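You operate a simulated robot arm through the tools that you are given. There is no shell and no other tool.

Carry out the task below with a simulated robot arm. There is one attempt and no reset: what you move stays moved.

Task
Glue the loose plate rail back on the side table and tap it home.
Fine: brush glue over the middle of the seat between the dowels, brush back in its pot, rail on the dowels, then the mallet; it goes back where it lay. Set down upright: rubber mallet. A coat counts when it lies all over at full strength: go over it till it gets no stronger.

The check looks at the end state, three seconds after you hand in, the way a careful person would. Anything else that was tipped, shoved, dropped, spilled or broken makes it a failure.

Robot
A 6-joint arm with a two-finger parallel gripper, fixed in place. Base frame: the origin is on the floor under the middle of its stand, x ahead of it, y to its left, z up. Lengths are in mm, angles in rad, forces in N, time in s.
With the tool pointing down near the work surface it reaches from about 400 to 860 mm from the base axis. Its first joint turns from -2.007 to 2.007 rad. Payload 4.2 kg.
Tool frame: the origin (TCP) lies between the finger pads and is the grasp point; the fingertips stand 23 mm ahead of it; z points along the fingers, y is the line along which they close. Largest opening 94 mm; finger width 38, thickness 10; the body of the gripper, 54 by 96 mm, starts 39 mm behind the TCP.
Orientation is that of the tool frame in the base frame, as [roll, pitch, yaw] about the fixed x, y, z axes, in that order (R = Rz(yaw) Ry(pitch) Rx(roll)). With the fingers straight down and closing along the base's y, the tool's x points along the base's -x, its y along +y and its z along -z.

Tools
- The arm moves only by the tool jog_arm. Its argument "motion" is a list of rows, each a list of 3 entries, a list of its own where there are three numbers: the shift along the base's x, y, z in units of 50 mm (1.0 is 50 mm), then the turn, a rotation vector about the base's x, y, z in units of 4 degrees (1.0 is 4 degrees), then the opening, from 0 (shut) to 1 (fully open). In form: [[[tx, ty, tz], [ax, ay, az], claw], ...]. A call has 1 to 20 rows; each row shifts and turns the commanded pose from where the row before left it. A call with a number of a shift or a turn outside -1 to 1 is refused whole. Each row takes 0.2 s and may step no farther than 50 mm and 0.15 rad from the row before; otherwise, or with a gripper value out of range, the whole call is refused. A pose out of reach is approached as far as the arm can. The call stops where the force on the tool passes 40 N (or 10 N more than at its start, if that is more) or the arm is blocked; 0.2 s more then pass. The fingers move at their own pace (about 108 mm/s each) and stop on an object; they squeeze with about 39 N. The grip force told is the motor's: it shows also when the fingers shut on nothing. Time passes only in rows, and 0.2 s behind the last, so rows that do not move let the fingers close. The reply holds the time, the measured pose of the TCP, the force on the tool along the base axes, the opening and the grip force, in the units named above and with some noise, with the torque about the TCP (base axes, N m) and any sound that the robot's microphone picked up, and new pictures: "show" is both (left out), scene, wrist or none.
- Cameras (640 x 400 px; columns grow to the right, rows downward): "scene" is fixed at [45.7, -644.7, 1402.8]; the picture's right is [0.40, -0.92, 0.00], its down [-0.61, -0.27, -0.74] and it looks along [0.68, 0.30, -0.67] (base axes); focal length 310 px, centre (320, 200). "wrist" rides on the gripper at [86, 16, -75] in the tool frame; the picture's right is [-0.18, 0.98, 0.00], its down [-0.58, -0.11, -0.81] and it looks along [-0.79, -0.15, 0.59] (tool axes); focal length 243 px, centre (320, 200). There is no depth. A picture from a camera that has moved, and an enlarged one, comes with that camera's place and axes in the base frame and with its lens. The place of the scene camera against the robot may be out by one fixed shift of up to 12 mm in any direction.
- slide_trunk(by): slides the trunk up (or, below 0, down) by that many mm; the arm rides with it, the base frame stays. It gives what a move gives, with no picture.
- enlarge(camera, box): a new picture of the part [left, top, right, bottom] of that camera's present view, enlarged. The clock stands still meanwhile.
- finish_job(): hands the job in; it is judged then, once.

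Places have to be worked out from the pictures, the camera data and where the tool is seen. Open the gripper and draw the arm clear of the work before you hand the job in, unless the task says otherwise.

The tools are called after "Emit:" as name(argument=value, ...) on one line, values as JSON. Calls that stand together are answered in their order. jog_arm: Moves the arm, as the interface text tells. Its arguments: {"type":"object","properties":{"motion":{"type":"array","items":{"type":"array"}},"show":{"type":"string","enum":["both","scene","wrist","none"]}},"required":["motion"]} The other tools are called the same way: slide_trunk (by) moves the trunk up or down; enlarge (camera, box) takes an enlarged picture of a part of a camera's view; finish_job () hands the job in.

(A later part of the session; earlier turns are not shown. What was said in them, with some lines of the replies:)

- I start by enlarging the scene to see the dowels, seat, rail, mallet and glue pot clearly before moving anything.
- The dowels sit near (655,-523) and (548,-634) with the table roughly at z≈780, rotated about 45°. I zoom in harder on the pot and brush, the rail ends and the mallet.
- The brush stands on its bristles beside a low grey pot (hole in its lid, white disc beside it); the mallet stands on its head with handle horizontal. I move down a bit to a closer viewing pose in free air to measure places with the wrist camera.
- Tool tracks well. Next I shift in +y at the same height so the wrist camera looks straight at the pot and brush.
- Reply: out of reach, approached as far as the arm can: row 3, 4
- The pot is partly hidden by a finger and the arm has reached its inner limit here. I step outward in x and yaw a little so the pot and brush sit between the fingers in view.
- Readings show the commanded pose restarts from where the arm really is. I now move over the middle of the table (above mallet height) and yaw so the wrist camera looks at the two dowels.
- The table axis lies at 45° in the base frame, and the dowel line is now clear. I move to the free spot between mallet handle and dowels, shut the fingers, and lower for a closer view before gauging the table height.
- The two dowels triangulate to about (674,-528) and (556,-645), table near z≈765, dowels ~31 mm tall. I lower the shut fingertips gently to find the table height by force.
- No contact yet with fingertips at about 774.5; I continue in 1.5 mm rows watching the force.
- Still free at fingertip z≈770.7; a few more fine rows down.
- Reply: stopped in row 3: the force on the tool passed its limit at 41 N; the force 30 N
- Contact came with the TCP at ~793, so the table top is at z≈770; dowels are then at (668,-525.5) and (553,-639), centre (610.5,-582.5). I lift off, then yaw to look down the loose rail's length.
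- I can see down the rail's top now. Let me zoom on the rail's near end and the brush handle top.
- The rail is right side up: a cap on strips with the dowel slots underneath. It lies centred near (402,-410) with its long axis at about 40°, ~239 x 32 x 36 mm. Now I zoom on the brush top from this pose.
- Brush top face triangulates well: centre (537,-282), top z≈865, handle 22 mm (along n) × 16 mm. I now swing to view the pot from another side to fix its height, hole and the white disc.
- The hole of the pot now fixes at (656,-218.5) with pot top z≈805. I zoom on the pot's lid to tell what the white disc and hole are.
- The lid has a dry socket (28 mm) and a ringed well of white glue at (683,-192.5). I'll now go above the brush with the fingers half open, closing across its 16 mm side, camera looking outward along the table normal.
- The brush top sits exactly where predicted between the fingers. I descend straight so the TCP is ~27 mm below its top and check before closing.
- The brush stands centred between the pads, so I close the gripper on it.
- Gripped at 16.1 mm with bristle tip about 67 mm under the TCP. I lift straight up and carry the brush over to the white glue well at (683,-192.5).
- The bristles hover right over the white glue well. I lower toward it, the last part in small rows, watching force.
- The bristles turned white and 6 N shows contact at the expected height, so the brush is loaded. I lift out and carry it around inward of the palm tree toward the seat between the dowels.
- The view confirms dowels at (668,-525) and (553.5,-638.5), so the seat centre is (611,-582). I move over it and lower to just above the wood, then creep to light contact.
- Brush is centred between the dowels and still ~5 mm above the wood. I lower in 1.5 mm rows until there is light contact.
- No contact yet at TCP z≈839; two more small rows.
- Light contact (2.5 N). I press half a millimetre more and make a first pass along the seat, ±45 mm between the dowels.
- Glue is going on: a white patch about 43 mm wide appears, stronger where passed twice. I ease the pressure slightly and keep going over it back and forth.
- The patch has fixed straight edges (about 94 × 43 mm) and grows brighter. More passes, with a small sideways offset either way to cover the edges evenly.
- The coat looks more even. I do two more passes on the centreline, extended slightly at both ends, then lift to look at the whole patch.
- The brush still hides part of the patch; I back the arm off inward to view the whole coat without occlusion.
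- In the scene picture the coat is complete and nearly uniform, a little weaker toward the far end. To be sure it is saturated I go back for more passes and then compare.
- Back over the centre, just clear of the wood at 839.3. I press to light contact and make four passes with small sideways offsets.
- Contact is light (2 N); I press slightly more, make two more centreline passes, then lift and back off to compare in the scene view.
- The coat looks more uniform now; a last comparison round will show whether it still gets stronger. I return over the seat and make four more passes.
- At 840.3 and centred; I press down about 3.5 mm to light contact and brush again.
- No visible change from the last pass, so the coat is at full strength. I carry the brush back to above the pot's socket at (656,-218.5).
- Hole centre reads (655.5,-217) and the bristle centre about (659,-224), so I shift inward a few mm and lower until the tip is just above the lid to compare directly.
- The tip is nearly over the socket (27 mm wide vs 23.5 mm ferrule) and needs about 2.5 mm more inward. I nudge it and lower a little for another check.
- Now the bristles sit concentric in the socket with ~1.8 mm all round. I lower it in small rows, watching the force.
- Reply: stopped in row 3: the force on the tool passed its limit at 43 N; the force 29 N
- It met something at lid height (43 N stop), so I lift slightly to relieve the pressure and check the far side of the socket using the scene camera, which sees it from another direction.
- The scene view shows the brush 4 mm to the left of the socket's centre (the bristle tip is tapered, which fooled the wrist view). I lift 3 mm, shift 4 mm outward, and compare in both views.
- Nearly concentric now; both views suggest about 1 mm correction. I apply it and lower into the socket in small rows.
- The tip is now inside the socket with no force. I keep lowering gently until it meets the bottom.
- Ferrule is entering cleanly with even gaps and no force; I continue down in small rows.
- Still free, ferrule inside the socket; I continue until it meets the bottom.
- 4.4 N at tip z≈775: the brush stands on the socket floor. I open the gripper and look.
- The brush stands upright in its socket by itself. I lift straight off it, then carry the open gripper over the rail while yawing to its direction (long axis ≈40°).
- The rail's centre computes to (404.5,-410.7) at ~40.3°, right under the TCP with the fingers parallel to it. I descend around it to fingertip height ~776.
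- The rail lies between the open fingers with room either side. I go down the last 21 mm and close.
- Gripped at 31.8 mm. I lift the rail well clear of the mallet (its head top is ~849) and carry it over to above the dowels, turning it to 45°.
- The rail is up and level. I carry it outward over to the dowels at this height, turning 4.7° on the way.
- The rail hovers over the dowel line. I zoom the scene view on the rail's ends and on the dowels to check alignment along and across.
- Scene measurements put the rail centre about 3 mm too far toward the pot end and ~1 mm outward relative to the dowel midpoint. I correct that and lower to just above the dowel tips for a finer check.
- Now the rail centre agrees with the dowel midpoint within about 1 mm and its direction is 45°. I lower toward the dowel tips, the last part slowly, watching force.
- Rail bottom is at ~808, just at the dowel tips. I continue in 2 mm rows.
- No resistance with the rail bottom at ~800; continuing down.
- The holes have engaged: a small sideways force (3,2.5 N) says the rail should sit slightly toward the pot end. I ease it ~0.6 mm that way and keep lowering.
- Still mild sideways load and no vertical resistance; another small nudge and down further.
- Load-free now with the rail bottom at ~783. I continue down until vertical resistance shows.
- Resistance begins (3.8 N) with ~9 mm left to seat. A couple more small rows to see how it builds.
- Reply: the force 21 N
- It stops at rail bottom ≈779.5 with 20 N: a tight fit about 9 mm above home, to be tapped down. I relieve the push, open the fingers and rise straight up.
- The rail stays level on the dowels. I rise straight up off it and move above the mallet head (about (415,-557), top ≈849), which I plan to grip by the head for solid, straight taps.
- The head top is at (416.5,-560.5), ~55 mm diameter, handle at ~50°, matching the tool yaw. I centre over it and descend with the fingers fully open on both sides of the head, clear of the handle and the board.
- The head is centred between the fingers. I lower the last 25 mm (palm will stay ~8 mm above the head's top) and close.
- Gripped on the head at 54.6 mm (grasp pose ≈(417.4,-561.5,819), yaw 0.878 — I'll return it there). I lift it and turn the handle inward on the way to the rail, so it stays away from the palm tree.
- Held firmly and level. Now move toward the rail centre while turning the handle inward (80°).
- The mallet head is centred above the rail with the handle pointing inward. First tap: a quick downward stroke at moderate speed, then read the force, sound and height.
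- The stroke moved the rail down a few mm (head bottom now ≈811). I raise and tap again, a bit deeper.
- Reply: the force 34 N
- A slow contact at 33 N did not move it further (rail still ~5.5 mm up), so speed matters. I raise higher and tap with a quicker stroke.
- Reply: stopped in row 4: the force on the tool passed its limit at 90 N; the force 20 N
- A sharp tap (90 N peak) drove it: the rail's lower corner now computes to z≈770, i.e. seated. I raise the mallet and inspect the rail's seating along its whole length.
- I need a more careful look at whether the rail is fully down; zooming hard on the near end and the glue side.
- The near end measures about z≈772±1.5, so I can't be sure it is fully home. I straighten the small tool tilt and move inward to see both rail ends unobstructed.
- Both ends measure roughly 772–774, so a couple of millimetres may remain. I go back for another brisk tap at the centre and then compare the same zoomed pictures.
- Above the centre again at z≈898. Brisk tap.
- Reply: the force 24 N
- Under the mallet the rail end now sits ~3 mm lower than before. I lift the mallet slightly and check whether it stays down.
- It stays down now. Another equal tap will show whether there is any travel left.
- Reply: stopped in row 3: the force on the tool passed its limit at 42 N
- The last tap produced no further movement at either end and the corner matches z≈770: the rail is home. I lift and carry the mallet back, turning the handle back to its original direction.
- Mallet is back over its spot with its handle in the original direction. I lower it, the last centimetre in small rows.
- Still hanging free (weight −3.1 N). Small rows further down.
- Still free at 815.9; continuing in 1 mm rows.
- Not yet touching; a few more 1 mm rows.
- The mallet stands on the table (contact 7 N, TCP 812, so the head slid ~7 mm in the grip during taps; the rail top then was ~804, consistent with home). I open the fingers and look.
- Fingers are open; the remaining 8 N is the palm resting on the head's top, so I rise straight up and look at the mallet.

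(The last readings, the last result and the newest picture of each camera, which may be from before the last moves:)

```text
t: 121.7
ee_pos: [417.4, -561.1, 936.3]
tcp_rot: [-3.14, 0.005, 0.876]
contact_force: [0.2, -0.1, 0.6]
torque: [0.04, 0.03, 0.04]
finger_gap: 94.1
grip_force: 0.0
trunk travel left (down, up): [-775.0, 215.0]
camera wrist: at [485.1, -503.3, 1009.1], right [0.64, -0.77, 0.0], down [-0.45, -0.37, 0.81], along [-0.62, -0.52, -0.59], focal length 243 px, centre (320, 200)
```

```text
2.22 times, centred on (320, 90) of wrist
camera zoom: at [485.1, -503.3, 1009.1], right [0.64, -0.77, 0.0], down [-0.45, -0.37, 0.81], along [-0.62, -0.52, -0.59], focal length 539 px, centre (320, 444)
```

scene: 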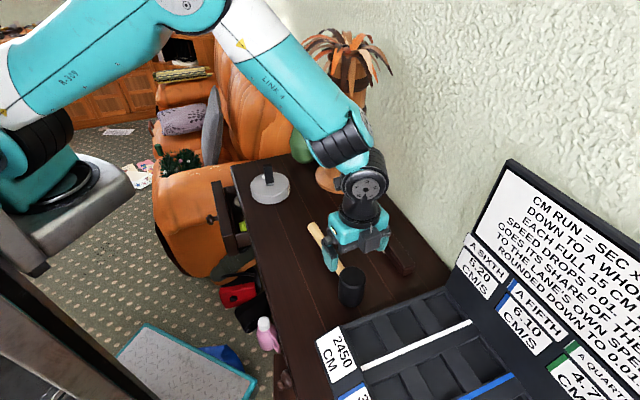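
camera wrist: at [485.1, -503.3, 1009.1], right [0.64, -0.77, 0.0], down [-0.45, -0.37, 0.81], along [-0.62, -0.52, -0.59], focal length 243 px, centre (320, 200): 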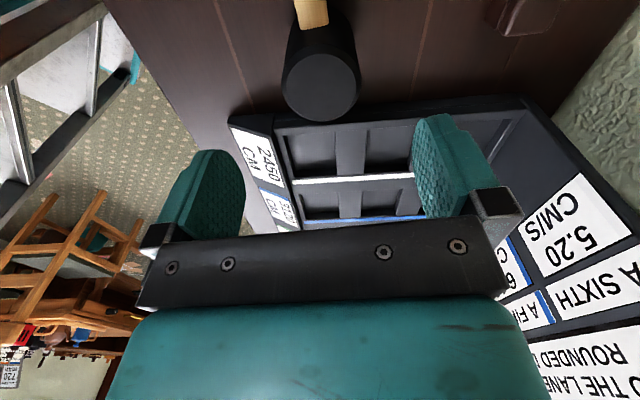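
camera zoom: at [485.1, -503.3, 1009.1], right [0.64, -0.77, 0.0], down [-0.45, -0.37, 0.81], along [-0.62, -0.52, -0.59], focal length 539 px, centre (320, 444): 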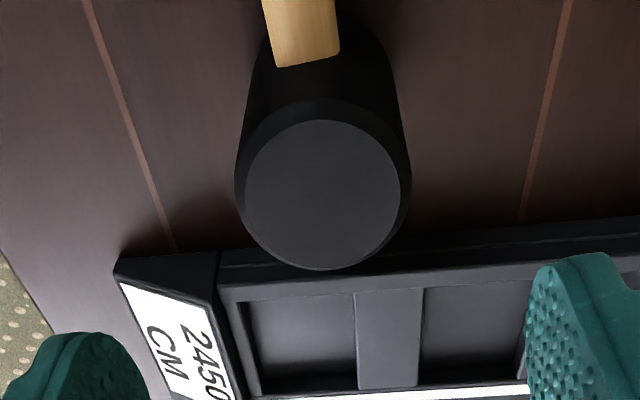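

The mallet is upright, same place and direction as at the start. I retreat up and away to check the rail, brush and everything else in the scene view.

Emit:
jog_arm(motion=[[[0, 0, 0.9], [0, 0, 0], 1], [[0, 0, 0.9], [0, 0, 0], 1], [[-0.2, 0.4, 0.7], [0, 0, 0], 1], [[-0.3, 0.7, 0.4], [0, 0, 0], 1], [[-0.3, 0.7, 0.4], [0, 0, 0], 1], [[-0.3, 0.7, 0.4], [0, 0, 0], 1], [[-0.2, 0.5, 0.3], [0, 0, 0], 1]], show="both")

Emit:
enlarge(camera="scene", box=[340, 190, 430, 280])

Emit:
enlarge(camera="scene", box=[345, 190, 375, 220])

Emit:
enlarge(camera="scene", box=[240, 150, 300, 215])

```text
t: 123.3
ee_pos: [354.2, -410.6, 1135.1]
tcp_rot: [-3.14, 0.006, 0.875]
contact_force: [-0.2, -0.2, -0.5]
torque: [0.02, 0.04, 0.01]
finger_gap: 94.1
grip_force: 0.2
trunk travel left (down, up): [-775.0, 215.0]
camera wrist: at [420.3, -353.1, 1208.9], right [0.64, -0.77, 0.0], down [-0.45, -0.37, 0.81], along [-0.62, -0.52, -0.59], focal length 243 px, centre (320, 200)
```

scene: 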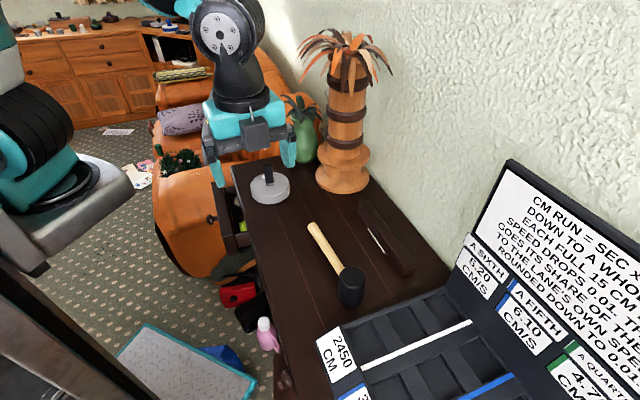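
wrist: 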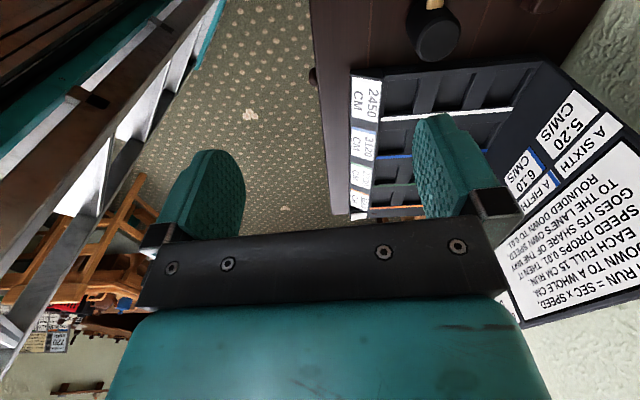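

```text
4.44 times, centred on (385, 235) of scene
camera zoom: at [45.7, -644.7, 1402.8], right [0.4, -0.92, 0.0], down [-0.61, -0.27, -0.74], along [0.68, 0.3, -0.67], focal length 1378 px, centre (31, 44)
```

zoom: 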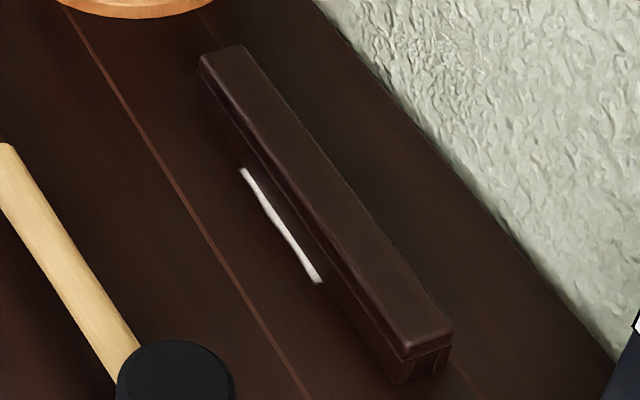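

```text
13.33 times, centred on (360, 205) of scene
camera zoom: at [45.7, -644.7, 1402.8], right [0.4, -0.92, 0.0], down [-0.61, -0.27, -0.74], along [0.68, 0.3, -0.67], focal length 4134 px, centre (-213, 133)
```

zoom: 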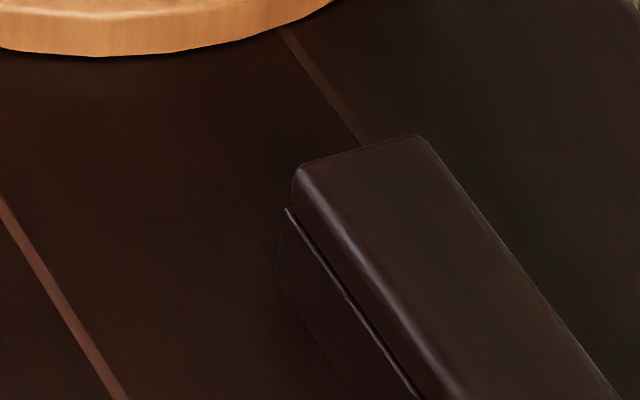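

```text
6.15 times, centred on (270, 182) of scene
camera zoom: at [45.7, -644.7, 1402.8], right [0.4, -0.92, 0.0], down [-0.61, -0.27, -0.74], along [0.68, 0.3, -0.67], focal length 1908 px, centre (628, 308)
```

zoom: 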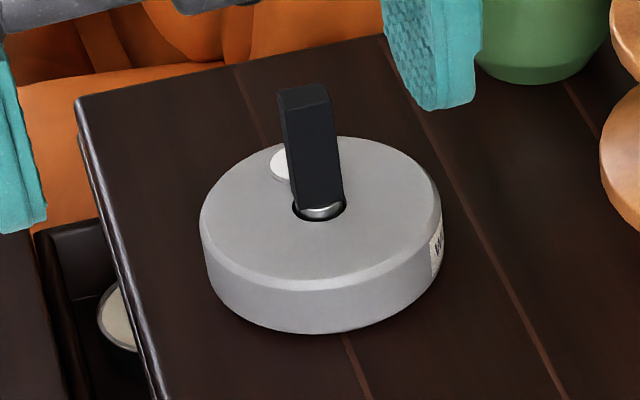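

Everything checks: brush upright in its socket, mallet standing where it lay, rail level and down (the mallet's contact height gives rail top ≈804–805, matching a ~35 mm rail resting on the table). I draw the open gripper back to about its starting pose before handing in.

Emit:
jog_arm(motion=[[[-0.4, 0.27, 0.5], [0, 0, 0], 1], [[-0.38, 0.27, 0.5], [0, 0, 0], 1], [[0, 0, 0], [0, 0, 0], 1]], show="scene")

Emit:
enlarge(camera="scene", box=[300, 190, 440, 310])

```text
t: 124.1
ee_pos: [312.6, -384.0, 1185.8]
tcp_rot: [-3.141, 0.004, 0.875]
contact_force: [0.2, -0.4, -0.2]
torque: [0.0, 0.04, -0.01]
finger_gap: 94.0
grip_force: 0.1
trunk travel left (down, up): [-775.0, 215.0]
```

scene: 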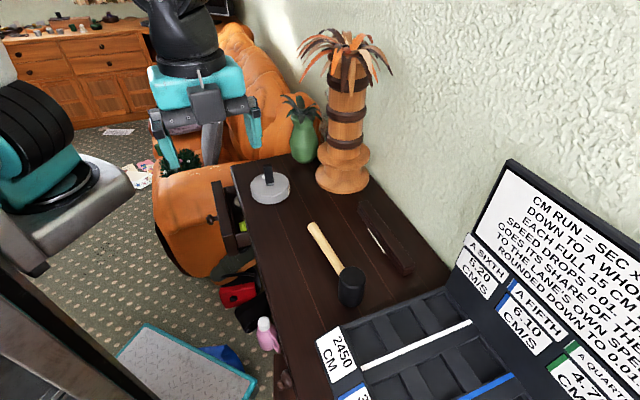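

```text
3.33 times, centred on (370, 250) of scene
camera zoom: at [45.7, -644.7, 1402.8], right [0.4, -0.92, 0.0], down [-0.61, -0.27, -0.74], along [0.68, 0.3, -0.67], focal length 1034 px, centre (153, 33)
```

zoom: 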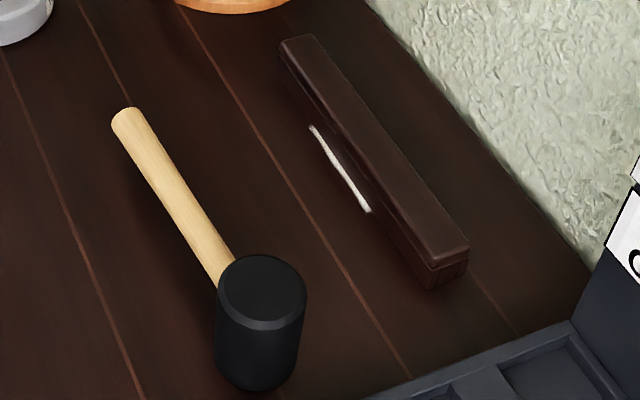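

The final view shows the rail seated on its dowels, the mallet upright in its old place, the brush in its pot, and the arm clear with an open gripper. I hand the job in.

Emit:
finish_job()

```text
The job is handed in.
```

The plate rail is glued, set on its dowels and tapped down. I've handed the job in, but no result from the check has come back.

- **Glue:** I brushed the middle of the seat between the dowels until another round of passes made no visible difference. The coat is slightly wider than the rail, so a thin white strip shows along its inner edge.
- **Brush:** it stands upright in the socket of its pot. On the first try the bristles pressed on the pot's lid at about 43 N. The pot did not visibly move.
- **Rail:** it went onto the dowels and stopped about 9 mm short. Five mallet strokes followed; three of them moved it, and the last moved neither end. The picture measurements put its underside at table height, to within about 1.5 mm.
- **Mallet:** I held it by the head. It slid about 7 mm in the grip during the taps. It is back upright in its old place, with the handle pointing the same way.

The gripper is open and the arm is back near its starting pose. Nothing else on the table looks moved in the last picture.
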